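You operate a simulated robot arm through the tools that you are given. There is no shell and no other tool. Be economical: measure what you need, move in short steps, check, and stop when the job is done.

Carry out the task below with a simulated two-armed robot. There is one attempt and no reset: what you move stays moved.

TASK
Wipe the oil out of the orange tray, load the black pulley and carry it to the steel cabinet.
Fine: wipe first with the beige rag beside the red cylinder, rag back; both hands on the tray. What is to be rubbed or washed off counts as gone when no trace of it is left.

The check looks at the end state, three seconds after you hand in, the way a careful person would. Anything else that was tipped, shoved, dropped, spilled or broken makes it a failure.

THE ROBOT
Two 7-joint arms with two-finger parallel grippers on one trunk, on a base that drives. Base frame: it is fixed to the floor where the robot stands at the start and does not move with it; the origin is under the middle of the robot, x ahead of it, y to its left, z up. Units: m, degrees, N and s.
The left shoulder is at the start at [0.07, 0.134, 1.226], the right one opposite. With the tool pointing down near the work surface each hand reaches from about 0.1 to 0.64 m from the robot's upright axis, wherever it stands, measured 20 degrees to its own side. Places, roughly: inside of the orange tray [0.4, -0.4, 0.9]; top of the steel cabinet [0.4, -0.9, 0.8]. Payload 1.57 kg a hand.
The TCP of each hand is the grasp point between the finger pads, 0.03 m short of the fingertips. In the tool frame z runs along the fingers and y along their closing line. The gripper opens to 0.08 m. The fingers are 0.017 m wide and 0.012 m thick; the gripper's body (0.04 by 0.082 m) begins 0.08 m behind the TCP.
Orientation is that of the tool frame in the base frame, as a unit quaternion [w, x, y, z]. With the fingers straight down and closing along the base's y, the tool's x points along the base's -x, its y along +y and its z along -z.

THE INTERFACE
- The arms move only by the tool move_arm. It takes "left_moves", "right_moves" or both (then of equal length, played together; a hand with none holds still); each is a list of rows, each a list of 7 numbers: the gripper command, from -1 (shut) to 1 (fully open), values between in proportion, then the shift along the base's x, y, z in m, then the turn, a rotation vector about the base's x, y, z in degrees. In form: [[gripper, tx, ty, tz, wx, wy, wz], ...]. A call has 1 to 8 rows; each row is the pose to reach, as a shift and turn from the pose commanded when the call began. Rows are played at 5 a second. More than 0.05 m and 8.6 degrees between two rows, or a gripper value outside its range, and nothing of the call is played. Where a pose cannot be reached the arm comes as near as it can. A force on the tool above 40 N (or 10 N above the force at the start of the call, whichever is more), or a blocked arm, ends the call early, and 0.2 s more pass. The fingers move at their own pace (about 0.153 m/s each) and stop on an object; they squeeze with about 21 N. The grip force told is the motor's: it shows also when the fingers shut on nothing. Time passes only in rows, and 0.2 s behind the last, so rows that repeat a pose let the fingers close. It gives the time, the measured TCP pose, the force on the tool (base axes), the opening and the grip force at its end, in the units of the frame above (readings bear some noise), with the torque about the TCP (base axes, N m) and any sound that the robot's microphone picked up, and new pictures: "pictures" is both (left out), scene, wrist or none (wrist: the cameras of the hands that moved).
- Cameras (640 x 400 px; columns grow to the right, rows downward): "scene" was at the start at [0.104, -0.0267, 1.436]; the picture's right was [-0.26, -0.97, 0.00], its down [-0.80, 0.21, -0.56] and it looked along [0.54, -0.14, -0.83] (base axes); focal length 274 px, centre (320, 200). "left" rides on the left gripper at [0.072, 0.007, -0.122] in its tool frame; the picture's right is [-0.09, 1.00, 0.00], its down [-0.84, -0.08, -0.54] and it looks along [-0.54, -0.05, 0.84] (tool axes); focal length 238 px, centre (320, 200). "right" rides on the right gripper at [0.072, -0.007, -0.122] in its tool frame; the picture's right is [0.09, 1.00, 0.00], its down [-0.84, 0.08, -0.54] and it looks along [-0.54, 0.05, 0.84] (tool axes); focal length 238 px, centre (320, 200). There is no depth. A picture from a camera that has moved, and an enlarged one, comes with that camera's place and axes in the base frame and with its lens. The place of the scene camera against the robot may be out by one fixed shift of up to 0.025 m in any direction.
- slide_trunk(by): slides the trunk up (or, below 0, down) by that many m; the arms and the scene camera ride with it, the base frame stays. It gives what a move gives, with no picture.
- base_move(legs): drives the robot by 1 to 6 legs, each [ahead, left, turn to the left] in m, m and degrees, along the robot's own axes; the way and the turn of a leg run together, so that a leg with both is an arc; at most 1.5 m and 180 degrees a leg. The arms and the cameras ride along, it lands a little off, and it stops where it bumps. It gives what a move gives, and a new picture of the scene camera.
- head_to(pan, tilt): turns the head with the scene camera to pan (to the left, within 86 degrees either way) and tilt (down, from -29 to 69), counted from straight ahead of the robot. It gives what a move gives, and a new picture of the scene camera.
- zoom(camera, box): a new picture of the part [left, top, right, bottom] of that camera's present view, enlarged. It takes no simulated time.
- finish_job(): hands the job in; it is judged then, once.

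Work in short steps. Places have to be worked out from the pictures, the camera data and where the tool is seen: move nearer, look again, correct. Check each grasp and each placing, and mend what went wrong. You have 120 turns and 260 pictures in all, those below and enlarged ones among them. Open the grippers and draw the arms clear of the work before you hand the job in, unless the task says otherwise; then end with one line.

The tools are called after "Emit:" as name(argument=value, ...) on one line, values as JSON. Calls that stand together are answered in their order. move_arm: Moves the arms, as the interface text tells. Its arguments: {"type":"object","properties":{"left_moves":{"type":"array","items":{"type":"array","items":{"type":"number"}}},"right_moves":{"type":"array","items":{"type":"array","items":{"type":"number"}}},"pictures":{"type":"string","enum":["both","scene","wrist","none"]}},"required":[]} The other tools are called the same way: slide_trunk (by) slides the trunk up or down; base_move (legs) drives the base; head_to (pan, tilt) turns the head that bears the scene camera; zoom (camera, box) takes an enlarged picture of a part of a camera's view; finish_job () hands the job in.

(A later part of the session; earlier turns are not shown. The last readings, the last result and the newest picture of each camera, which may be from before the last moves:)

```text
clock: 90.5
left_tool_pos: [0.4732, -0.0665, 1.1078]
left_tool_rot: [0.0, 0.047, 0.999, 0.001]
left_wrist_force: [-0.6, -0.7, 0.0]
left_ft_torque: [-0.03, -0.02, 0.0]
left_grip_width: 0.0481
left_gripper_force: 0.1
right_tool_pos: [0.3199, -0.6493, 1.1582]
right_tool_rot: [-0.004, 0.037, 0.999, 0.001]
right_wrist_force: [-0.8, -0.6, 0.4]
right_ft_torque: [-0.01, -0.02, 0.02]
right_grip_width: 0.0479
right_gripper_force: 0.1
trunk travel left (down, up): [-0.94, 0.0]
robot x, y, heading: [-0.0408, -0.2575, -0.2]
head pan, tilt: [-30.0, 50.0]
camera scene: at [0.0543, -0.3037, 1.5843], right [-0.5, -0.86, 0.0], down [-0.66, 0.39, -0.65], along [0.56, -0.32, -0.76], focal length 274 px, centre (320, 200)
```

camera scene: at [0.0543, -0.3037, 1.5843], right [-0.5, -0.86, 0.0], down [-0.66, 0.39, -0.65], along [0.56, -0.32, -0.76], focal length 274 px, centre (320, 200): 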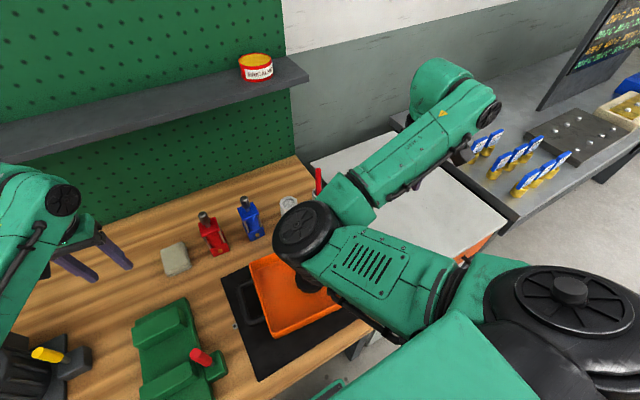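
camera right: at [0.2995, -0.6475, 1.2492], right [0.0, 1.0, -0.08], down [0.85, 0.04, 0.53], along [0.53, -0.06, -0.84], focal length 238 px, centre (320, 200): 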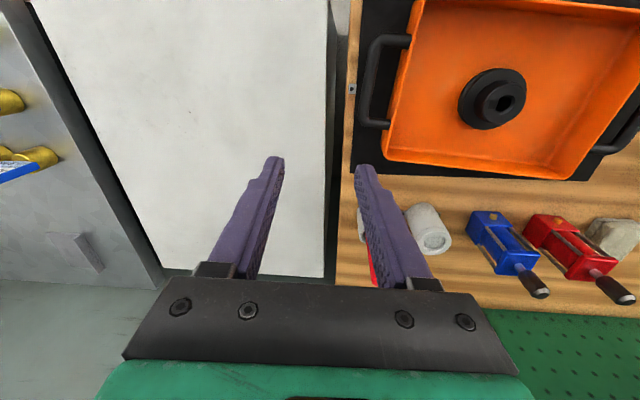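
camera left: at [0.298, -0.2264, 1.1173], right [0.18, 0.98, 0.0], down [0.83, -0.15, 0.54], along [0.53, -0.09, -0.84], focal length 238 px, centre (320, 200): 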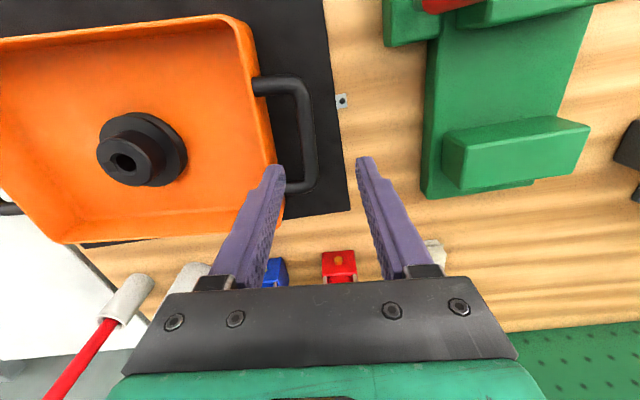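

Good. Moving both hands above the handles (left [0.370, -0.238], right [0.335, -0.613]).

Emit:
move_arm(left_moves=[[0.2, -0.025, -0.035, 0, 0, 0, 0], [0.2, -0.05, -0.07, 0, 0, 0, 0], [0.2, -0.075, -0.105, 0, 0, 0, 0], [0.2, -0.095, -0.14, 0, 0, 0, 0], [0.2, -0.103, -0.171, -0.01, 0, 0, 0], [0.2, -0.103, -0.171, -0.04, 0, 0, 0], [0.2, -0.103, -0.171, -0.06, 0, 0, 0], [0.2, -0.103, -0.171, -0.06, 0, 0, 0]], right_moves=[[0.2, 0.005, 0.01, -0.02, 0, 0, -1], [0.2, 0.01, 0.02, -0.04, 0, 0, -1], [0.2, 0.015, 0.03, -0.06, 0, 0, -1], [0.2, 0.015, 0.036, -0.08, 0, 0, -1], [0.2, 0.015, 0.036, -0.1, 0, 0, -1], [0.2, 0.015, 0.036, -0.12, 0, 0, -1], [0.2, 0.015, 0.036, -0.12, 0, 0, -1], [0.2, 0.015, 0.036, -0.12, 0, 0, -1]], pictures="both")

```text
clock: 92.3
left_tool_pos: [0.375, -0.238, 1.0442]
left_tool_rot: [-0.001, 0.048, 0.999, 0.001]
left_wrist_force: [-0.2, -0.5, 0.5]
left_ft_torque: [-0.01, -0.02, -0.01]
left_grip_width: 0.0482
left_gripper_force: 0.0
right_tool_pos: [0.3415, -0.6335, 1.0487]
right_tool_rot: [0.006, 0.06, 0.998, -0.016]
right_wrist_force: [0.2, 0.4, -1.0]
right_ft_torque: [0.03, -0.03, -0.01]
right_grip_width: 0.0478
right_gripper_force: 0.1
trunk travel left (down, up): [-0.94, 0.0]
robot x, y, heading: [-0.0405, -0.2579, -0.4]
head pan, tilt: [-30.0, 50.0]
camera scene: at [0.0596, -0.3046, 1.5838], right [-0.5, -0.86, 0.0], down [-0.66, 0.39, -0.64], along [0.56, -0.32, -0.77], focal length 274 px, centre (320, 200)
camera right: at [0.2675, -0.6273, 1.1702], right [0.03, 1.0, -0.03], down [0.84, -0.01, 0.55], along [0.55, -0.04, -0.83], focal length 238 px, centre (320, 200)
camera left: at [0.3052, -0.2251, 1.166], right [0.19, 0.98, 0.0], down [0.83, -0.16, 0.54], along [0.53, -0.1, -0.84], focal length 238 px, centre (320, 200)
```

scene: 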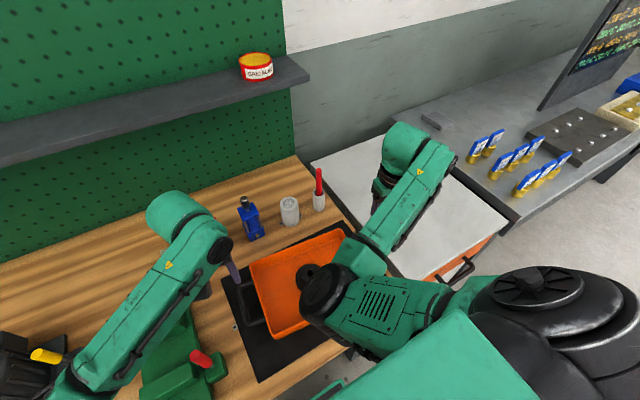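
right: 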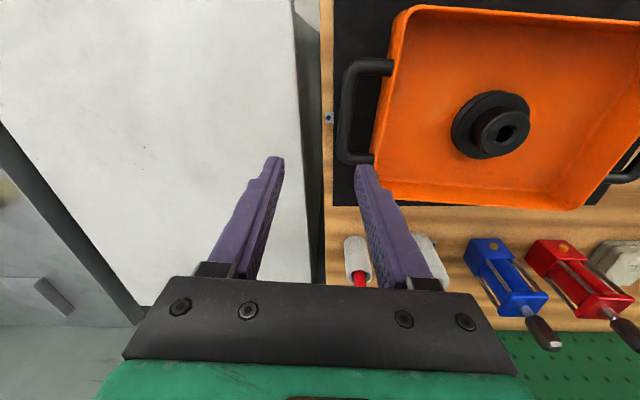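
left: 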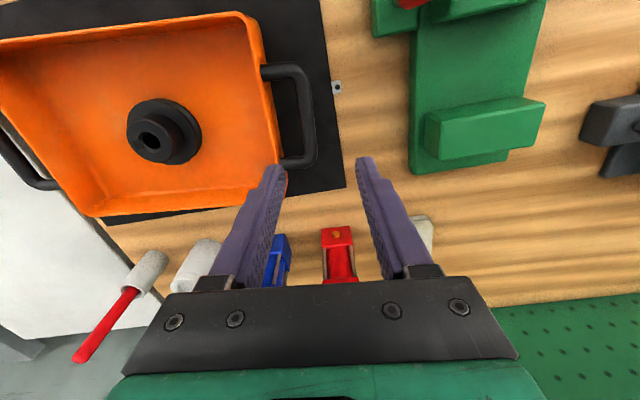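

Refined handles: left bar [0.361, -0.248, 0.905], right bar [0.328, -0.610, 0.905]. Moving both to just above them.

Emit:
move_arm(left_moves=[[0.1, -0.007, -0.005, -0.02, 0, 0, 0], [0.1, -0.014, -0.01, -0.04, 0, 0, 0], [0.1, -0.014, -0.01, -0.06, 0, 0, 0], [0.1, -0.014, -0.01, -0.075, 0, 0, 0], [0.1, -0.014, -0.01, -0.075, 0, 0, 0]], right_moves=[[0.1, -0.005, 0.008, -0.02, -0.5, 0.5, 1], [0.1, -0.01, 0.016, -0.04, -1, 1, 1], [0.1, -0.013, 0.023, -0.06, -1, 1.5, 1], [0.1, -0.013, 0.023, -0.08, -1.5, 1.5, 1], [0.1, -0.013, 0.023, -0.08, -1.5, 1.5, 1]], pictures="wrist")

```text
clock: 93.7
left_tool_pos: [0.3597, -0.2474, 0.9699]
left_tool_rot: [-0.002, 0.047, 0.999, 0.001]
left_wrist_force: [-0.5, -0.1, -0.2]
left_ft_torque: [0.0, 0.02, -0.02]
left_grip_width: 0.0439
left_gripper_force: 0.0
right_tool_pos: [0.3406, -0.6469, 0.9889]
right_tool_rot: [0.009, 0.062, 0.996, -0.066]
right_wrist_force: [-0.1, -0.1, 0.2]
right_ft_torque: [0.0, 0.03, 0.01]
right_grip_width: 0.0439
right_gripper_force: 0.0
trunk travel left (down, up): [-0.94, 0.0]
robot x, y, heading: [-0.0408, -0.2582, -0.1]
head pan, tilt: [-30.0, 50.0]
stopped in row 5 (right hand): the arm was blocked; the commanded pose is now the measured one
camera right: at [0.2661, -0.6283, 1.1088], right [0.03, 0.99, -0.13], down [0.83, 0.05, 0.55], along [0.55, -0.13, -0.82], focal length 238 px, centre (320, 200)
camera left: at [0.2894, -0.2344, 1.0919], right [0.18, 0.98, 0.0], down [0.83, -0.16, 0.54], along [0.53, -0.1, -0.84], focal length 238 px, centre (320, 200)
```

right: 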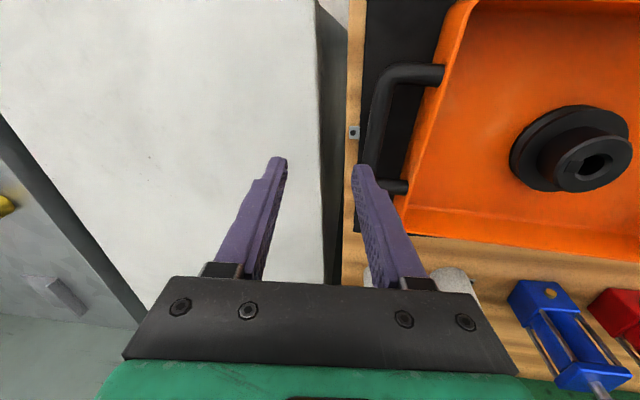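
left: 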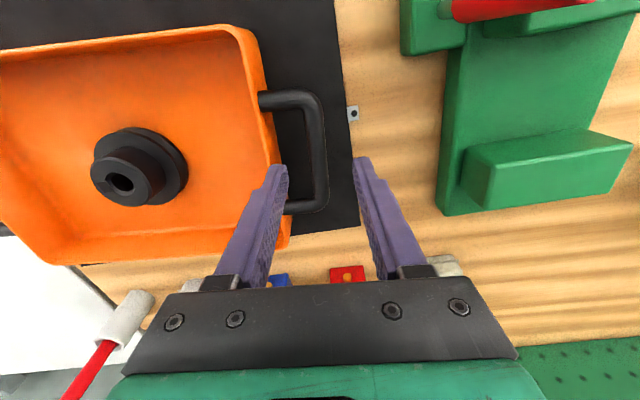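

The right arm is blocked again. Looking at the scene to find what limits it.

Emit:
head_to(pan=-45, tilt=60)

```text
clock: 94.5
left_tool_pos: [0.3597, -0.2471, 0.9695]
left_tool_rot: [-0.002, 0.047, 0.999, 0.001]
left_wrist_force: [0.2, -0.3, -0.2]
left_ft_torque: [0.01, -0.02, 0.04]
left_grip_width: 0.0441
left_gripper_force: 0.1
right_tool_pos: [0.3395, -0.6471, 0.9881]
right_tool_rot: [0.01, 0.061, 0.996, -0.066]
right_wrist_force: [-0.1, -0.2, 0.1]
right_ft_torque: [0.0, 0.02, 0.0]
right_grip_width: 0.0439
right_gripper_force: 0.1
trunk travel left (down, up): [-0.94, 0.0]
robot x, y, heading: [-0.0458, -0.2571, -0.4]
head pan, tilt: [-45.0, 60.0]
camera scene: at [0.0407, -0.3124, 1.5712], right [-0.71, -0.7, 0.0], down [-0.61, 0.61, -0.5], along [0.35, -0.35, -0.87], focal length 274 px, centre (320, 200)
```

scene: 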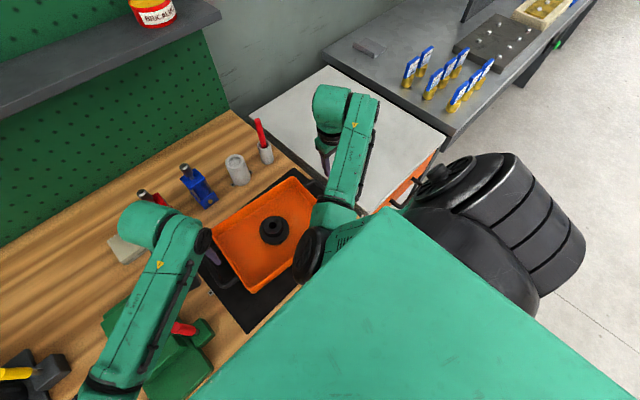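

The elbow is tucked near the chest, limiting the wrist. I'll restore the known-good configuration used for wiping: hand high at the start-like pose, trunk back to 0, base 0.06 m further left.

Emit:
move_arm(left_moves=[[0.1, 0, 0, 0.04, 0, 0, 0], [0.1, 0, 0, 0.08, 0, 0, 0], [0.1, 0, 0, 0.12, 0, 0, 0], [0.1, 0, 0, 0.16, 0, 0, 0], [0.1, 0, 0, 0.18, 0, 0, 0], [0.1, 0, 0, 0.18, 0, 0, 0], [0.1, 0, 0, 0.18, 0, 0, 0], [0.1, 0, 0, 0.18, 0, 0, 0]], right_moves=[[0.1, 0, 0, 0.04, -1.5, 0, 0], [0.1, 0, 0, 0.08, -3, 0, 0], [0.1, 0, 0, 0.12, -5, 0, 0], [0.1, 0, 0, 0.16, -7, 0, 0], [0.1, 0, 0, 0.2, -7.6, 0, 0], [0.1, 0, 0, 0.24, -7.6, 0, 0], [0.1, 0, 0, 0.28, -7.6, 0, 0], [0.1, 0, 0, 0.3, -7.6, 0, 0]], pictures="none")

Emit:
slide_trunk(by=-0.14)

Emit:
base_move(legs=[[0.01, 0.06, 0.3]])

```text
clock: 96.3
left_tool_pos: [0.3597, -0.2456, 1.1512]
left_tool_rot: [-0.001, 0.047, 0.999, 0.001]
left_wrist_force: [0.4, 0.2, 0.4]
left_ft_torque: [0.01, 0.0, 0.01]
left_grip_width: 0.0441
left_gripper_force: 0.2
right_tool_pos: [0.3423, -0.647, 1.2889]
right_tool_rot: [0.013, 0.059, 0.99, -0.129]
right_wrist_force: [-0.5, -0.1, 0.5]
right_ft_torque: [0.0, 0.01, -0.04]
right_grip_width: 0.0441
right_gripper_force: 0.0
right hand out of reach, approached as far as the arm can: row 8
trunk travel left (down, up): [-0.94, 0.0]
robot x, y, heading: [-0.0392, -0.2548, -0.0]
head pan, tilt: [-45.0, 60.0]
```

```text
clock: 97.9
left_tool_pos: [0.3603, -0.2472, 1.0098]
left_tool_rot: [-0.002, 0.046, 0.999, 0.0]
left_wrist_force: [0.2, -0.1, 0.2]
left_ft_torque: [0.0, 0.01, 0.0]
left_grip_width: 0.0442
left_gripper_force: 0.0
right_tool_pos: [0.3425, -0.6473, 1.1481]
right_tool_rot: [0.014, 0.059, 0.99, -0.129]
right_wrist_force: [0.3, 0.3, -0.6]
right_ft_torque: [0.0, -0.04, -0.01]
right_grip_width: 0.0442
right_gripper_force: 0.1
trunk travel left (down, up): [-0.8, 0.14]
robot x, y, heading: [-0.0392, -0.2566, -0.2]
head pan, tilt: [-45.0, 60.0]
```

```text
clock: 98.9
left_tool_pos: [0.3703, -0.1898, 1.0103]
left_tool_rot: [-0.001, 0.044, 0.999, 0.003]
left_wrist_force: [-0.4, -0.2, 0.2]
left_ft_torque: [0.04, 0.0, 0.01]
left_grip_width: 0.044
left_gripper_force: 0.1
right_tool_pos: [0.3528, -0.5917, 1.1467]
right_tool_rot: [0.014, 0.058, 0.99, -0.127]
right_wrist_force: [-0.1, -0.1, -0.2]
right_ft_torque: [0.06, -0.04, 0.0]
right_grip_width: 0.044
right_gripper_force: 0.1
trunk travel left (down, up): [-0.8, 0.14]
robot x, y, heading: [-0.0317, -0.1983, 0.0]
head pan, tilt: [-45.0, 60.0]
camera scene: at [0.0499, -0.2598, 1.431], right [-0.71, -0.71, 0.0], down [-0.61, 0.61, -0.5], along [0.35, -0.35, -0.87], focal length 274 px, centre (320, 200)
```

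scene: 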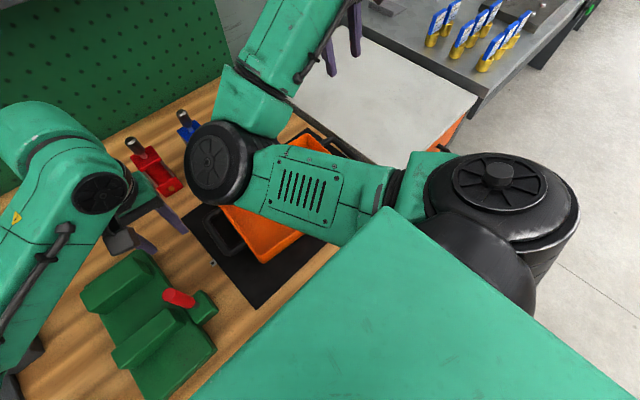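

I straightened in the wrong direction; correcting the tilt by +14.7° about x while bringing the right hand over its handle and down to about 1.0.

Emit:
move_arm(right_moves=[[0.1, -0.005, -0.004, -0.01, 3.7, 0, 0], [0.1, -0.012, -0.01, -0.03, 7.4, 0, 0], [0.1, -0.02, -0.015, -0.05, 11, 0, 0], [0.1, -0.025, -0.018, -0.08, 14.7, 0, 0], [0.1, -0.025, -0.018, -0.11, 14.7, 0, 0], [0.1, -0.025, -0.018, -0.14, 14.7, 0, 0], [0.1, -0.025, -0.018, -0.15, 14.7, 0, 0], [0.1, -0.025, -0.018, -0.15, 14.7, 0, 0]], pictures="both")

```text
clock: 100.7
left_tool_pos: [0.37, -0.1864, 1.0104]
left_tool_rot: [-0.001, 0.044, 0.999, -0.001]
left_wrist_force: [0.4, 0.2, -0.3]
left_ft_torque: [0.0, -0.03, 0.0]
left_grip_width: 0.0439
left_gripper_force: 0.0
right_tool_pos: [0.3316, -0.6046, 0.9964]
right_tool_rot: [0.006, 0.059, 0.998, -0.001]
right_wrist_force: [0.1, -0.6, 0.1]
right_ft_torque: [0.01, 0.0, 0.0]
right_grip_width: 0.0441
right_gripper_force: 0.0
trunk travel left (down, up): [-0.8, 0.14]
robot x, y, heading: [-0.0354, -0.2016, 0.0]
head pan, tilt: [-45.0, 60.0]
camera scene: at [0.0507, -0.2538, 1.4312], right [-0.71, -0.71, 0.0], down [-0.61, 0.61, -0.5], along [0.35, -0.35, -0.87], focal length 274 px, centre (320, 200)
camera right: at [0.2574, -0.6031, 1.1175], right [0.03, 1.0, 0.0], down [0.83, -0.02, 0.55], along [0.55, -0.02, -0.83], focal length 238 px, centre (320, 200)
```

scene: 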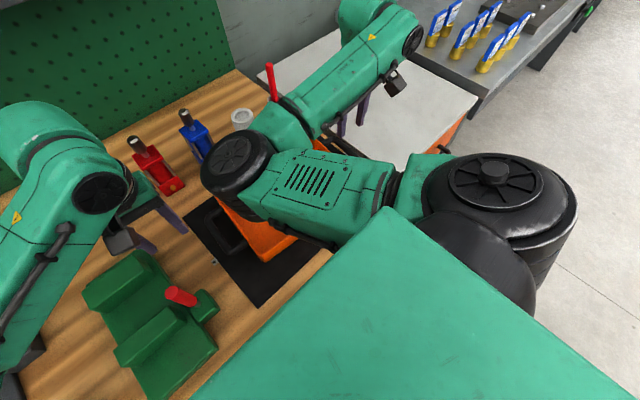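
right: 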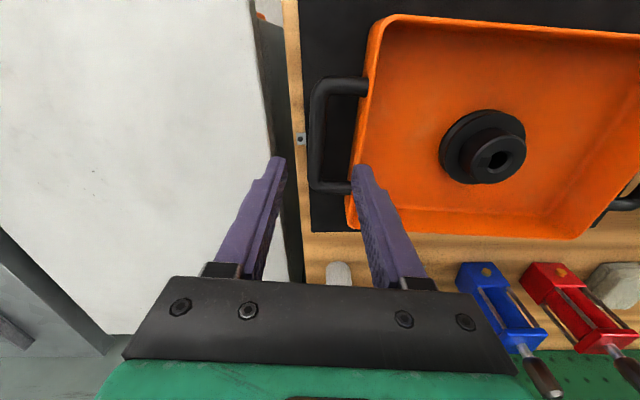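

The right hand is now vertical over its handle. Fine shift and lower the right to 0.93; bring the left over its handle at 0.95.

Emit:
move_arm(left_moves=[[0.1, -0.003, -0.02, 0, 0, 0, 0], [0.1, -0.006, -0.04, 0, 0, 0, 0], [0.1, -0.009, -0.062, -0.01, 0, 0, -0.5], [0.1, -0.009, -0.062, -0.04, 0, 0, -0.5], [0.1, -0.009, -0.062, -0.06, 0, 0, -0.5], [0.1, -0.009, -0.062, -0.06, 0, 0, -0.5]], right_moves=[[0.1, -0.004, -0.0065, 0, 0, 0, 1], [0.1, -0.004, -0.0065, -0.02, 0, 0, 1], [0.1, -0.004, -0.0065, -0.04, 0, 0, 1], [0.1, -0.004, -0.0065, -0.055, 0, 0, 1], [0.1, -0.004, -0.0065, -0.065, 0, 0, 1], [0.1, -0.004, -0.0065, -0.065, 0, 0, 1]], pictures="wrist")

```text
clock: 102.1
left_tool_pos: [0.3604, -0.2487, 0.9495]
left_tool_rot: [-0.002, 0.048, 0.999, 0.001]
left_wrist_force: [0.9, 0.8, -0.6]
left_ft_torque: [0.03, 0.02, -0.02]
left_grip_width: 0.0439
left_gripper_force: 0.1
right_tool_pos: [0.3251, -0.6112, 0.9324]
right_tool_rot: [0.006, 0.051, 0.999, -0.002]
right_wrist_force: [-0.1, 0.1, -0.2]
right_ft_torque: [-0.01, 0.02, 0.02]
right_grip_width: 0.044
right_gripper_force: 0.0
trunk travel left (down, up): [-0.8, 0.14]
robot x, y, heading: [-0.0302, -0.2003, -0.0]
head pan, tilt: [-45.0, 60.0]
camera right: at [0.2521, -0.6096, 1.0532], right [0.01, 1.0, 0.0], down [0.83, 0.0, 0.55], along [0.55, -0.01, -0.83], focal length 238 px, centre (320, 200)
camera left: at [0.2894, -0.2363, 1.0714], right [0.19, 0.98, 0.0], down [0.83, -0.16, 0.54], along [0.53, -0.1, -0.84], focal length 238 px, centre (320, 200)
```

right: 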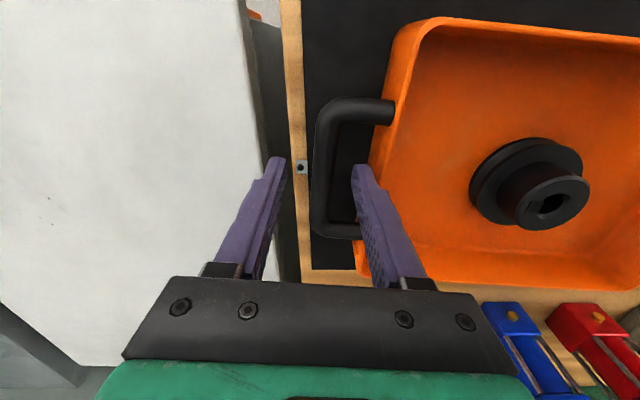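
left: 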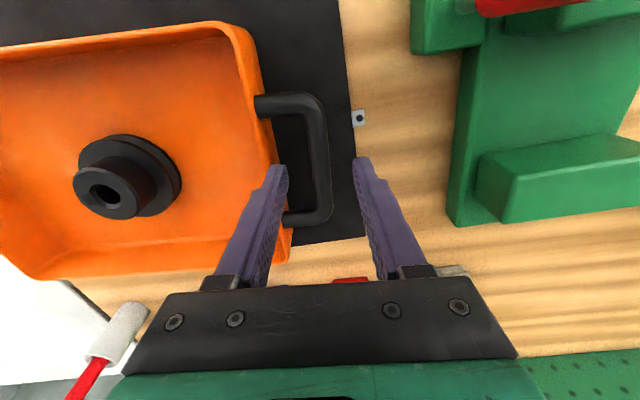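

Both bars are centred between the fingers. Narrowing to 34 mm and descending onto the bars.

Emit:
move_arm(left_moves=[[-0.15, 0, 0.001, 0, 0, 0, 0], [-0.15, 0, 0.001, -0.015, 0, 0, 0], [-0.15, 0, 0.001, -0.03, 0, 0, 0], [-0.15, 0, 0.001, -0.045, 0, 0, 0], [-0.15, 0, 0.001, -0.045, 0, 0, 0]], right_moves=[[-0.15, 0.002, 0, 0, 0, 0, 0], [-0.15, 0.002, 0, -0.01, 0, 0, 0], [-0.15, 0.002, 0, -0.02, 0, 0, 0], [-0.15, 0.002, 0, -0.028, 0, 0, 0], [-0.15, 0.002, 0, -0.028, 0, 0, 0]], pictures="wrist")

```text
clock: 103.3
left_tool_pos: [0.3616, -0.2482, 0.9035]
left_tool_rot: [-0.002, 0.049, 0.999, 0.001]
left_wrist_force: [0.0, -0.9, 0.2]
left_ft_torque: [0.01, 0.06, 0.0]
left_grip_width: 0.034
left_gripper_force: 0.1
right_tool_pos: [0.3278, -0.6095, 0.9046]
right_tool_rot: [0.006, 0.05, 0.999, -0.002]
right_wrist_force: [0.0, -0.5, -1.2]
right_ft_torque: [0.03, 0.03, -0.02]
right_grip_width: 0.034
right_gripper_force: 0.1
trunk travel left (down, up): [-0.8, 0.14]
robot x, y, heading: [-0.0317, -0.1976, 0.2]
head pan, tilt: [-45.0, 60.0]
camera right: at [0.2538, -0.6099, 1.0268], right [0.01, 1.0, 0.0], down [0.83, 0.0, 0.55], along [0.55, -0.01, -0.83], focal length 238 px, centre (320, 200)
camera left: at [0.2903, -0.2344, 1.0259], right [0.19, 0.98, 0.0], down [0.83, -0.16, 0.54], along [0.53, -0.1, -0.84], focal length 238 px, centre (320, 200)
```

right: 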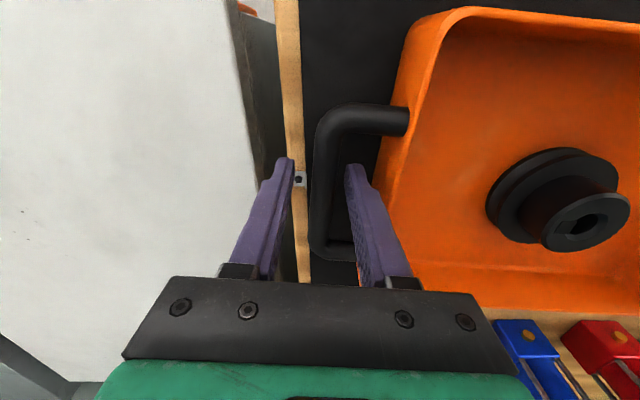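
left: 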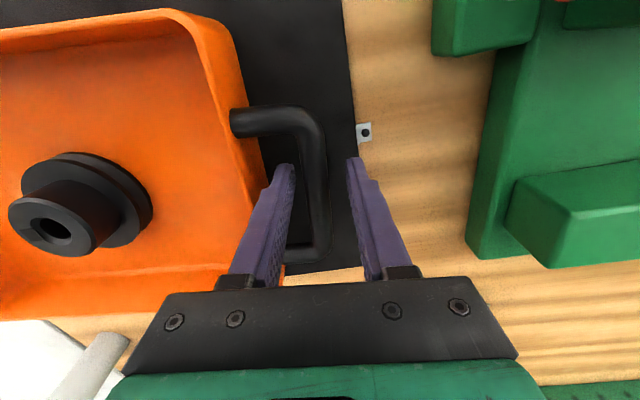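

Both bars sit between the fingers. Closing both grippers.

Emit:
move_arm(left_moves=[[-1, 0, 0, 0, 0, 0, 0], [-1, 0, 0, 0, 0, 0, 0], [-1, 0, 0, 0, 0, 0, 0]], right_moves=[[-1, 0, 0, 0, 0, 0, 0], [-1, 0, 0, 0, 0, 0, 0], [-1, 0, 0, 0, 0, 0, 0]], pictures="wrist")

```text
clock: 104.1
left_tool_pos: [0.3595, -0.2503, 0.9037]
left_tool_rot: [-0.002, 0.052, 0.999, -0.004]
left_wrist_force: [-4.7, -34.3, 0.2]
left_ft_torque: [-0.31, -0.07, -0.05]
left_grip_width: 0.0156
left_gripper_force: 21.3
right_tool_pos: [0.3283, -0.6088, 0.904]
right_tool_rot: [0.005, 0.048, 0.999, 0.003]
right_wrist_force: [1.4, 33.7, 3.3]
right_ft_torque: [0.36, 0.2, 0.33]
right_grip_width: 0.0158
right_gripper_force: 21.1
trunk travel left (down, up): [-0.8, 0.14]
robot x, y, heading: [-0.0333, -0.1984, -0.1]
head pan, tilt: [-45.0, 60.0]
camera right: at [0.2544, -0.6085, 1.0263], right [0.0, 1.0, 0.01], down [0.83, -0.01, 0.55], along [0.55, 0.0, -0.83], focal length 238 px, centre (320, 200)
camera left: at [0.2893, -0.2359, 1.0264], right [0.19, 0.98, -0.01], down [0.83, -0.16, 0.54], along [0.53, -0.11, -0.84], focal length 238 px, centre (320, 200)
```

right: 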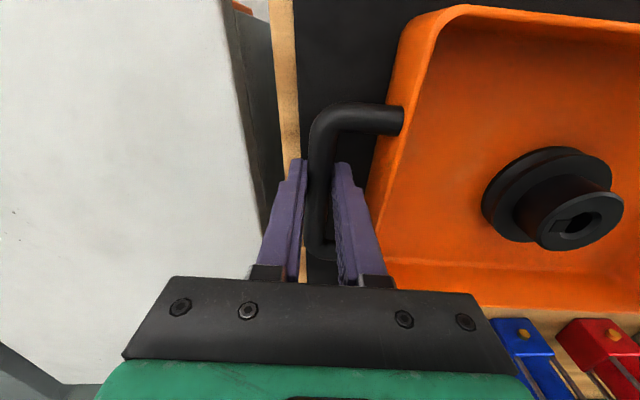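
left: 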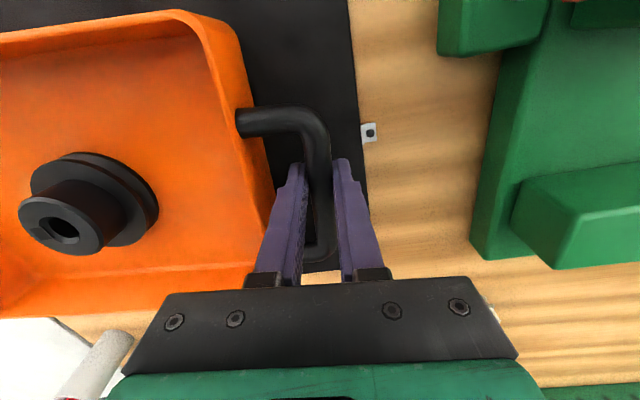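

Both handles gripped, but the hands pull apart with ~34 N. Relaxing a few mm inward.

Emit:
move_arm(left_moves=[[-1, 0, -0.0015, 0, 0, 0, 0], [-1, -0.0005, -0.003, 0, 0, 0, 0], [-1, -0.0005, -0.003, 0, 0, 0, 0]], right_moves=[[-1, 0, 0.001, 0, 0, 0, 0], [-1, 0, 0.002, 0, 0, 0, 0], [-1, 0, 0.002, 0, 0, 0, 0]], pictures="none")

```text
clock: 104.9
left_tool_pos: [0.3609, -0.2517, 0.9039]
left_tool_rot: [-0.001, 0.049, 0.999, -0.002]
left_wrist_force: [-0.1, -25.7, -0.2]
left_ft_torque: [-0.27, 0.15, -0.16]
left_grip_width: 0.0156
left_gripper_force: 21.0
right_tool_pos: [0.3285, -0.6083, 0.9046]
right_tool_rot: [0.006, 0.05, 0.999, 0.0]
right_wrist_force: [2.4, 26.0, 5.4]
right_ft_torque: [0.31, -0.18, 0.34]
right_grip_width: 0.0158
right_gripper_force: 21.2
trunk travel left (down, up): [-0.8, 0.14]
robot x, y, heading: [-0.0324, -0.1988, 0.3]
head pan, tilt: [-45.0, 60.0]
```

Still 26 N; relaxing further, 6 mm each side.

Emit:
move_arm(left_moves=[[-1, 0, -0.003, 0, 0, 0, 0], [-1, 0, -0.006, 0, 0, 0, 0], [-1, 0, -0.006, 0, 0, 0, 0]], right_moves=[[-1, 0, 0.003, 0, 0, 0, 0], [-1, 0, 0.006, 0, 0, 0, 0], [-1, 0, 0.006, 0, 0, 0, 0]], pictures="none")

```text
clock: 105.7
left_tool_pos: [0.3637, -0.2518, 0.9046]
left_tool_rot: [-0.001, 0.045, 0.999, 0.006]
left_wrist_force: [5.9, 32.0, 11.8]
left_ft_torque: [0.36, -0.01, -0.36]
left_grip_width: 0.0158
left_gripper_force: 21.1
right_tool_pos: [0.3257, -0.6083, 0.9044]
right_tool_rot: [0.006, 0.053, 0.999, -0.009]
right_wrist_force: [-1.7, -29.9, 0.7]
right_ft_torque: [-0.33, 0.02, 0.28]
right_grip_width: 0.0158
right_gripper_force: 21.2
trunk travel left (down, up): [-0.8, 0.14]
robot x, y, heading: [-0.0318, -0.1992, 0.2]
head pan, tilt: [-45.0, 60.0]
```

Overshot to the other sign; halfway back should be neutral.

Emit:
move_arm(left_moves=[[-1, 0, 0.0015, 0, 0, 0, 0], [-1, 0, 0.0032, 0, 0, 0, 0], [-1, 0, 0.0032, 0, 0, 0, 0]], right_moves=[[-1, 0, -0.0015, 0, 0, 0, 0], [-1, 0, -0.0032, 0, 0, 0, 0], [-1, 0, -0.0032, 0, 0, 0, 0]], pictures="none")

```text
clock: 106.5
left_tool_pos: [0.3609, -0.251, 0.9037]
left_tool_rot: [-0.004, 0.049, 0.999, 0.002]
left_wrist_force: [5.5, 23.6, 0.7]
left_ft_torque: [0.14, -0.45, -0.21]
left_grip_width: 0.0156
left_gripper_force: 21.0
right_tool_pos: [0.327, -0.6074, 0.9043]
right_tool_rot: [0.006, 0.051, 0.999, -0.005]
right_wrist_force: [-3.6, -24.9, 6.3]
right_ft_torque: [-0.27, 0.38, 0.33]
right_grip_width: 0.0157
right_gripper_force: 21.2
trunk travel left (down, up): [-0.8, 0.14]
robot x, y, heading: [-0.0297, -0.1981, 0.3]
head pan, tilt: [-45.0, 60.0]
```

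Emit:
move_arm(left_moves=[[-1, 0, 0.001, 0, 0, 0, 0], [-1, 0, 0.002, 0, 0, 0, 0], [-1, 0, 0.002, 0, 0, 0, 0]], right_moves=[[-1, 0, -0.001, 0, 0, 0, 0], [-1, 0, -0.002, 0, 0, 0, 0], [-1, 0, -0.002, 0, 0, 0, 0]], pictures="none")

```text
clock: 107.3
left_tool_pos: [0.3621, -0.2524, 0.9053]
left_tool_rot: [-0.002, 0.049, 0.999, -0.002]
left_wrist_force: [-2.7, -1.3, 0.1]
left_ft_torque: [0.02, 0.38, -0.33]
left_grip_width: 0.016
left_gripper_force: 21.2
right_tool_pos: [0.3272, -0.609, 0.905]
right_tool_rot: [0.007, 0.05, 0.999, -0.001]
right_wrist_force: [2.9, -5.1, 10.5]
right_ft_torque: [-0.11, -0.3, 0.28]
right_grip_width: 0.0156
right_gripper_force: 20.5
trunk travel left (down, up): [-0.8, 0.14]
robot x, y, heading: [-0.0321, -0.1969, 0.5]
head pan, tilt: [-45.0, 60.0]
```

Side forces are now near zero. Lifting with the trunk by 0.10 m.

Emit:
slide_trunk(by=0.1)

Emit:
head_to(pan=-40, tilt=52)

```text
clock: 108.6
left_tool_pos: [0.3633, -0.2534, 1.0031]
left_tool_rot: [-0.002, 0.048, 0.999, -0.001]
left_wrist_force: [-0.6, -16.5, -5.6]
left_ft_torque: [-0.23, -0.3, -0.23]
left_grip_width: 0.0158
left_gripper_force: 20.7
right_tool_pos: [0.329, -0.6088, 1.0044]
right_tool_rot: [0.005, 0.049, 0.999, -0.001]
right_wrist_force: [1.5, 16.3, -5.5]
right_ft_torque: [0.19, 0.43, 0.28]
right_grip_width: 0.0159
right_gripper_force: 21.2
trunk travel left (down, up): [-0.9, 0.04]
robot x, y, heading: [-0.0323, -0.1961, 0.3]
head pan, tilt: [-45.0, 60.0]
```

```text
clock: 109.3
left_tool_pos: [0.3638, -0.2519, 1.0037]
left_tool_rot: [-0.003, 0.048, 0.999, -0.001]
left_wrist_force: [-1.4, -20.6, -5.3]
left_ft_torque: [-0.19, 0.21, -0.26]
left_grip_width: 0.0156
left_gripper_force: 21.1
right_tool_pos: [0.3277, -0.6089, 1.004]
right_tool_rot: [0.005, 0.05, 0.999, 0.0]
right_wrist_force: [1.6, 20.7, -5.5]
right_ft_torque: [0.2, -0.09, 0.28]
right_grip_width: 0.0159
right_gripper_force: 21.0
trunk travel left (down, up): [-0.9, 0.04]
robot x, y, heading: [-0.0331, -0.1961, -0.0]
head pan, tilt: [-40.0, 52.0]
camera scene: at [0.0631, -0.2565, 1.5408], right [-0.64, -0.77, 0.0], down [-0.61, 0.51, -0.61], along [0.47, -0.39, -0.79], focal length 274 px, centre (320, 200)
```

scene: 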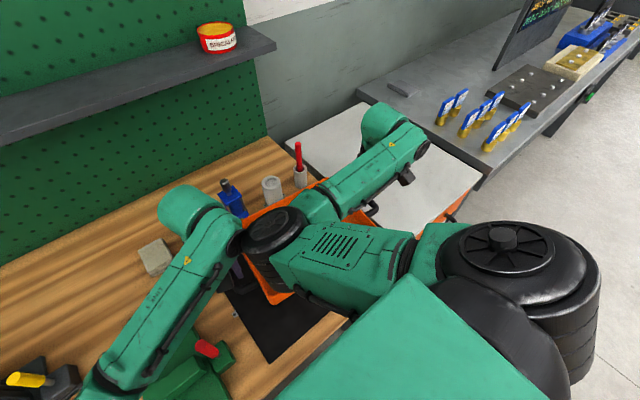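

Tray is lifted level. To keep the left forearm clear of the vise lever, I'll raise a bit more, back off 0.2 m, move right, then come forward over the cabinet.

Emit:
slide_trunk(by=0.035)

Emit:
base_move(legs=[[-0.2, 0, 0]])

```text
clock: 110.1
left_tool_pos: [0.3627, -0.2528, 1.0387]
left_tool_rot: [-0.002, 0.05, 0.999, 0.0]
left_wrist_force: [-2.6, -21.5, -5.9]
left_ft_torque: [-0.16, 0.3, -0.29]
left_grip_width: 0.0156
left_gripper_force: 20.9
right_tool_pos: [0.3279, -0.6092, 1.0373]
right_tool_rot: [0.005, 0.05, 0.999, 0.001]
right_wrist_force: [1.2, 21.3, -4.7]
right_ft_torque: [0.22, -0.15, 0.24]
right_grip_width: 0.0158
right_gripper_force: 21.1
trunk travel left (down, up): [-0.935, 0.005]
robot x, y, heading: [-0.0293, -0.1977, -0.0]
head pan, tilt: [-40.0, 52.0]
```

```text
clock: 111.7
left_tool_pos: [0.1725, -0.252, 1.0372]
left_tool_rot: [-0.005, 0.047, 0.999, -0.001]
left_wrist_force: [-3.0, -22.5, -6.1]
left_ft_torque: [-0.23, 0.06, -0.24]
left_grip_width: 0.016
left_gripper_force: 21.5
right_tool_pos: [0.1387, -0.6083, 1.0376]
right_tool_rot: [0.003, 0.05, 0.999, -0.001]
right_wrist_force: [2.9, 21.8, -4.4]
right_ft_torque: [0.2, 0.1, 0.27]
right_grip_width: 0.0157
right_gripper_force: 20.9
trunk travel left (down, up): [-0.935, 0.005]
robot x, y, heading: [-0.2246, -0.1974, 0.1]
head pan, tilt: [-40.0, 52.0]
camera scene: at [-0.1254, -0.2566, 1.5754], right [-0.64, -0.77, 0.0], down [-0.61, 0.51, -0.61], along [0.47, -0.39, -0.79], focal length 274 px, centre (320, 200)
```

scene: 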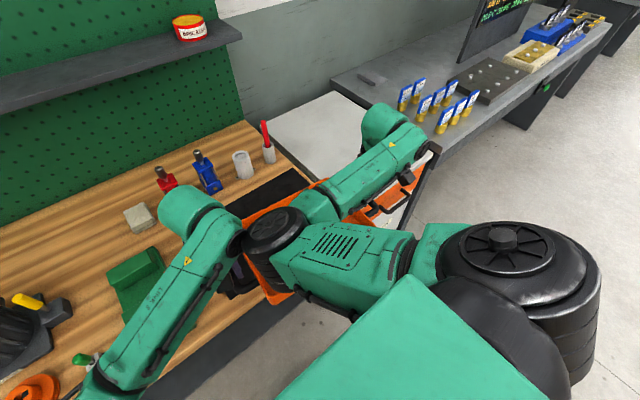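

Clear. Driving right 0.455 m.

Emit:
base_move(legs=[[0, -0.455, 0]])

```text
clock: 114.4
left_tool_pos: [0.1726, -0.7007, 1.0379]
left_tool_rot: [-0.002, 0.044, 0.999, -0.002]
left_wrist_force: [-0.2, -10.2, -5.4]
left_ft_torque: [-0.07, 0.17, -0.32]
left_grip_width: 0.0159
left_gripper_force: 21.6
right_tool_pos: [0.1404, -1.0587, 1.0399]
right_tool_rot: [0.005, 0.045, 0.999, -0.001]
right_wrist_force: [1.6, 11.9, -5.0]
right_ft_torque: [0.13, 0.02, 0.29]
right_grip_width: 0.016
right_gripper_force: 21.5
trunk travel left (down, up): [-0.935, 0.005]
robot x, y, heading: [-0.222, -0.6515, 0.7]
head pan, tilt: [-40.0, 52.0]
camera scene: at [-0.1274, -0.7076, 1.576], right [-0.63, -0.77, 0.0], down [-0.61, 0.5, -0.62], along [0.47, -0.39, -0.79], focal length 274 px, centre (320, 200)
```

scene: 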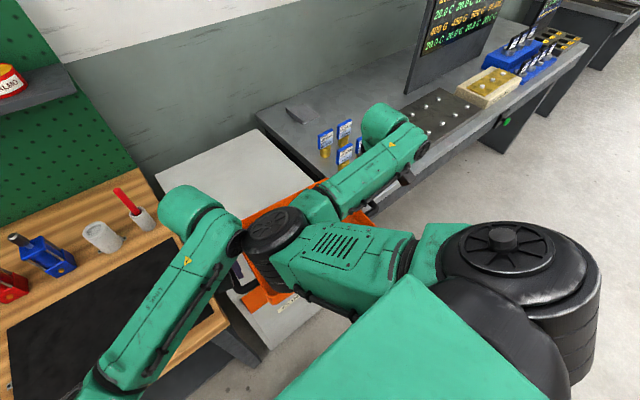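

Tray centre now at y≈-0.88, matching the cabinet (y -0.68…-1.13). Clearance to the bench gadgets at y≈-1.2 is fine. Driving forward 0.23 m with a -0.7° trim.

Emit:
base_move(legs=[[0.23, 0, -0.7]])

Emit:
zoom(camera="right", box=[0, 0, 640, 400])

Emit:
zoom(camera="left", box=[0, 0, 640, 400])

```text
clock: 116.1
left_tool_pos: [0.3884, -0.7068, 1.0403]
left_tool_rot: [-0.001, 0.05, 0.999, -0.001]
left_wrist_force: [-1.3, -5.3, -5.2]
left_ft_torque: [-0.04, 0.06, -0.3]
left_grip_width: 0.0156
left_gripper_force: 20.8
right_tool_pos: [0.3504, -1.0648, 1.0399]
right_tool_rot: [0.007, 0.052, 0.999, 0.001]
right_wrist_force: [-0.4, 4.2, -5.7]
right_ft_torque: [0.04, 0.04, 0.3]
right_grip_width: 0.0158
right_gripper_force: 20.8
trunk travel left (down, up): [-0.935, 0.005]
robot x, y, heading: [-0.0016, -0.651, -0.4]
head pan, tilt: [-40.0, 52.0]
camera scene: at [0.0869, -0.7108, 1.5763], right [-0.65, -0.76, 0.0], down [-0.6, 0.51, -0.62], along [0.47, -0.4, -0.79], focal length 274 px, centre (320, 200)
```

scene: 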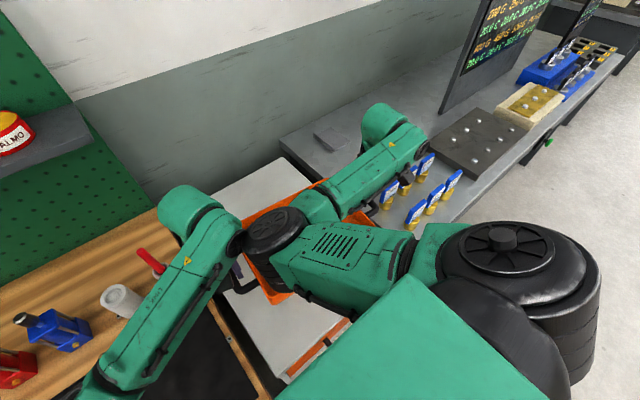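

```text
1.00 times, centred on (320, 200) of right
camera zoom: at [0.2775, -1.0639, 1.1612], right [0.01, 1.0, 0.0], down [0.83, -0.01, 0.55], along [0.55, -0.01, -0.83], focal length 238 px, centre (320, 200)
```

zoom: 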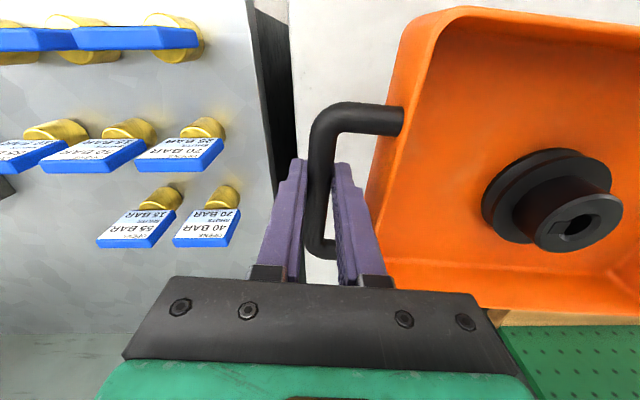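

```text
1.00 times, centred on (320, 200) of left
camera zoom: at [0.3173, -0.6942, 1.1619], right [0.19, 0.98, 0.0], down [0.83, -0.16, 0.54], along [0.53, -0.11, -0.84], focal length 238 px, centre (320, 200)
```

zoom: 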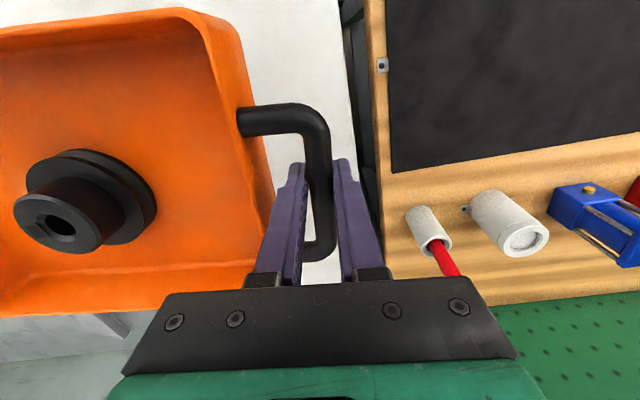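

Position looks right over the cabinet top. Lowering with the trunk by 0.165 m first.

Emit:
slide_trunk(by=-0.165)

Emit:
zoom(camera="scene", box=[0, 0, 640, 400])

```text
clock: 118.0
left_tool_pos: [0.3884, -0.7065, 0.8784]
left_tool_rot: [0.002, 0.051, 0.999, -0.004]
left_wrist_force: [-0.1, -6.7, 23.5]
left_ft_torque: [-0.02, -0.07, -0.36]
left_grip_width: 0.0157
left_gripper_force: 21.3
right_tool_pos: [0.3508, -1.0639, 0.8782]
right_tool_rot: [0.008, 0.053, 0.999, -0.001]
right_wrist_force: [2.3, 1.6, 22.4]
right_ft_torque: [0.05, -0.08, 0.38]
right_grip_width: 0.0155
right_gripper_force: 20.4
trunk travel left (down, up): [-0.77, 0.17]
robot x, y, heading: [-0.0002, -0.6527, -0.1]
head pan, tilt: [-40.0, 52.0]
```

```text
1.00 times, centred on (320, 200) of scene
camera zoom: at [0.0838, -0.7068, 1.4121], right [-0.65, -0.76, 0.0], down [-0.6, 0.51, -0.62], along [0.47, -0.4, -0.79], focal length 274 px, centre (320, 200)
```

zoom: 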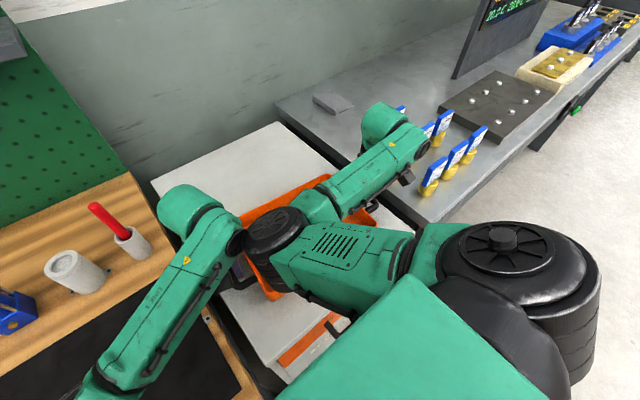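

Even contact force on both hands (~28 N over carrying), so the tray is resting. Relieving pressure slightly and inspecting from the wrists.

Emit:
move_arm(left_moves=[[-1, 0, 0, 0.002, 0, 0, 0], [-1, 0, 0, 0.004, 0, 0, 0], [-1, 0, 0, 0.004, 0, 0, 0]], right_moves=[[-1, 0, 0, 0.002, 0, 0, 0], [-1, 0, 0, 0.004, 0, 0, 0], [-1, 0, 0, 0.004, 0, 0, 0]], pictures="wrist")

```text
clock: 118.8
left_tool_pos: [0.3891, -0.7062, 0.8788]
left_tool_rot: [-0.003, 0.049, 0.999, -0.004]
left_wrist_force: [-3.4, -22.0, -4.1]
left_ft_torque: [0.1, 0.44, -0.46]
left_grip_width: 0.0161
left_gripper_force: 20.9
right_tool_pos: [0.3496, -1.0626, 0.8775]
right_tool_rot: [0.006, 0.053, 0.999, 0.002]
right_wrist_force: [-3.0, 21.0, 11.2]
right_ft_torque: [-0.06, -0.45, 0.27]
right_grip_width: 0.0157
right_gripper_force: 21.7
trunk travel left (down, up): [-0.77, 0.17]
robot x, y, heading: [-0.0051, -0.6512, -0.2]
head pan, tilt: [-40.0, 52.0]
camera right: at [0.2764, -1.0621, 0.9993], right [0.01, 1.0, 0.0], down [0.83, -0.01, 0.55], along [0.55, 0.0, -0.83], focal length 238 px, centre (320, 200)
camera left: at [0.318, -0.6919, 1.0005], right [0.19, 0.98, -0.01], down [0.83, -0.16, 0.54], along [0.53, -0.11, -0.84], focal length 238 px, centre (320, 200)
```

right: 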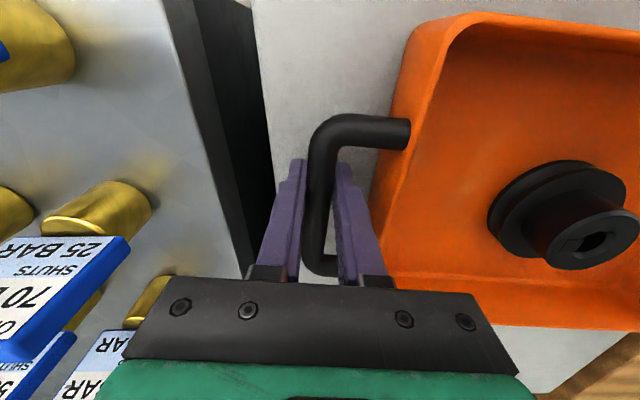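
left: 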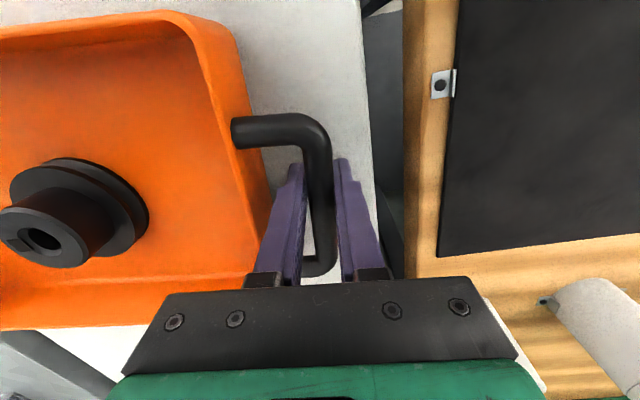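

The tray rests fully on the cabinet top with edges inside. Relaxing the side tension and opening both grippers together.

Emit:
move_arm(left_moves=[[-1, 0, -0.001, 0, 0, 0, 0], [-1, 0, -0.002, 0, 0, 0, 0], [-0.6, 0, -0.002, 0, 0, 0, 0], [-0.15, 0, -0.002, 0, 0, 0, 0], [-0.15, 0, -0.002, 0, 0, 0, 0]], right_moves=[[-1, 0, 0.001, 0, 0, 0, 0], [-1, 0, 0.002, -0.002, 0, 0, 0], [-0.6, 0, 0.002, -0.002, 0, 0, 0], [-0.15, 0, 0.002, -0.002, 0, 0, 0], [-0.15, 0, 0.002, -0.002, 0, 0, 0]], pictures="wrist")

```text
clock: 120.0
left_tool_pos: [0.3917, -0.705, 0.8766]
left_tool_rot: [-0.003, 0.047, 0.999, 0.004]
left_wrist_force: [-0.2, -0.3, 0.2]
left_ft_torque: [0.03, 0.04, 0.02]
left_grip_width: 0.034
left_gripper_force: 0.0
right_tool_pos: [0.3528, -1.0622, 0.8769]
right_tool_rot: [0.006, 0.052, 0.999, 0.0]
right_wrist_force: [0.2, -0.2, -0.2]
right_ft_torque: [0.01, 0.01, 0.02]
right_grip_width: 0.0341
right_gripper_force: 0.0
trunk travel left (down, up): [-0.77, 0.17]
robot x, y, heading: [-0.0006, -0.652, -0.2]
head pan, tilt: [-40.0, 52.0]
camera right: at [0.2792, -1.0619, 0.9978], right [0.01, 1.0, 0.0], down [0.83, -0.01, 0.55], along [0.55, -0.01, -0.83], focal length 238 px, centre (320, 200)
camera left: at [0.3213, -0.6925, 0.9983], right [0.19, 0.98, 0.01], down [0.83, -0.16, 0.54], along [0.53, -0.09, -0.84], focal length 238 px, centre (320, 200)
```

right: 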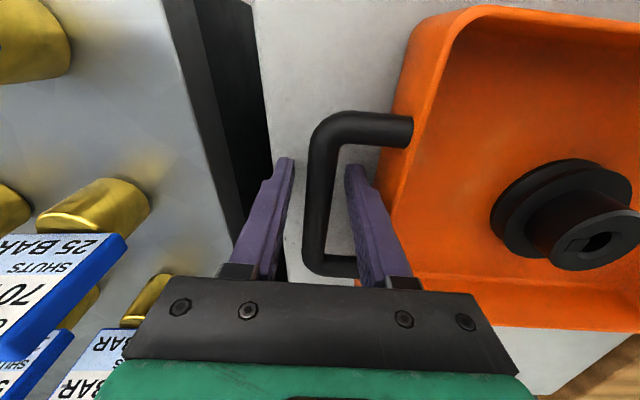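
left: 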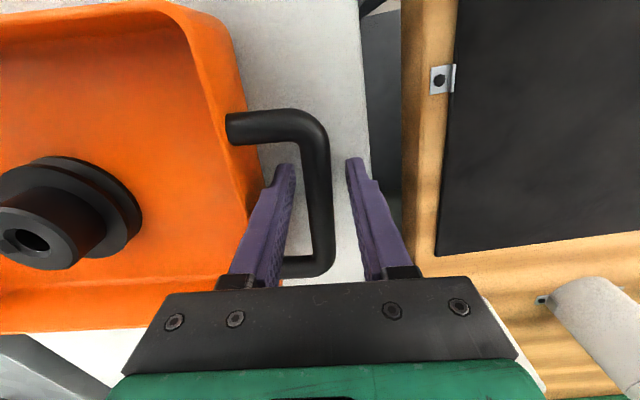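

Released cleanly. Rising with the trunk by 0.165 m, then backing off.

Emit:
slide_trunk(by=0.165)

Emit:
base_move(legs=[[-0.25, 0, 0]])

```text
clock: 121.9
left_tool_pos: [0.3916, -0.7059, 1.0429]
left_tool_rot: [-0.003, 0.047, 0.999, 0.001]
left_wrist_force: [0.4, -0.1, 0.1]
left_ft_torque: [0.0, 0.02, -0.01]
left_grip_width: 0.0339
left_gripper_force: 0.1
right_tool_pos: [0.3532, -1.0631, 1.0416]
right_tool_rot: [0.005, 0.053, 0.999, 0.001]
right_wrist_force: [-0.6, 0.8, 0.8]
right_ft_torque: [0.0, -0.03, -0.02]
right_grip_width: 0.034
right_gripper_force: 0.1
trunk travel left (down, up): [-0.935, 0.005]
robot x, y, heading: [-0.0066, -0.6553, -0.1]
head pan, tilt: [-40.0, 52.0]
```

```text
clock: 123.7
left_tool_pos: [0.1439, -0.7071, 1.042]
left_tool_rot: [-0.004, 0.049, 0.999, 0.001]
left_wrist_force: [-0.1, -0.6, -0.4]
left_ft_torque: [0.0, 0.0, 0.02]
left_grip_width: 0.034
left_gripper_force: 0.1
right_tool_pos: [0.1054, -1.0629, 1.0401]
right_tool_rot: [0.004, 0.055, 0.998, 0.001]
right_wrist_force: [0.6, 0.0, 0.2]
right_ft_torque: [-0.02, 0.04, 0.01]
right_grip_width: 0.0339
right_gripper_force: 0.1
trunk travel left (down, up): [-0.935, 0.005]
robot x, y, heading: [-0.2518, -0.6491, -0.4]
head pan, tilt: [-40.0, 52.0]
camera scene: at [-0.1568, -0.7088, 1.5758], right [-0.65, -0.76, 0.0], down [-0.6, 0.51, -0.61], along [0.47, -0.4, -0.79], focal length 274 px, centre (320, 200)
```

scene: 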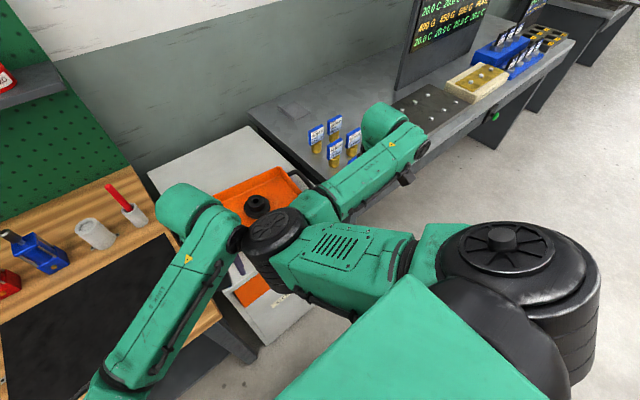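

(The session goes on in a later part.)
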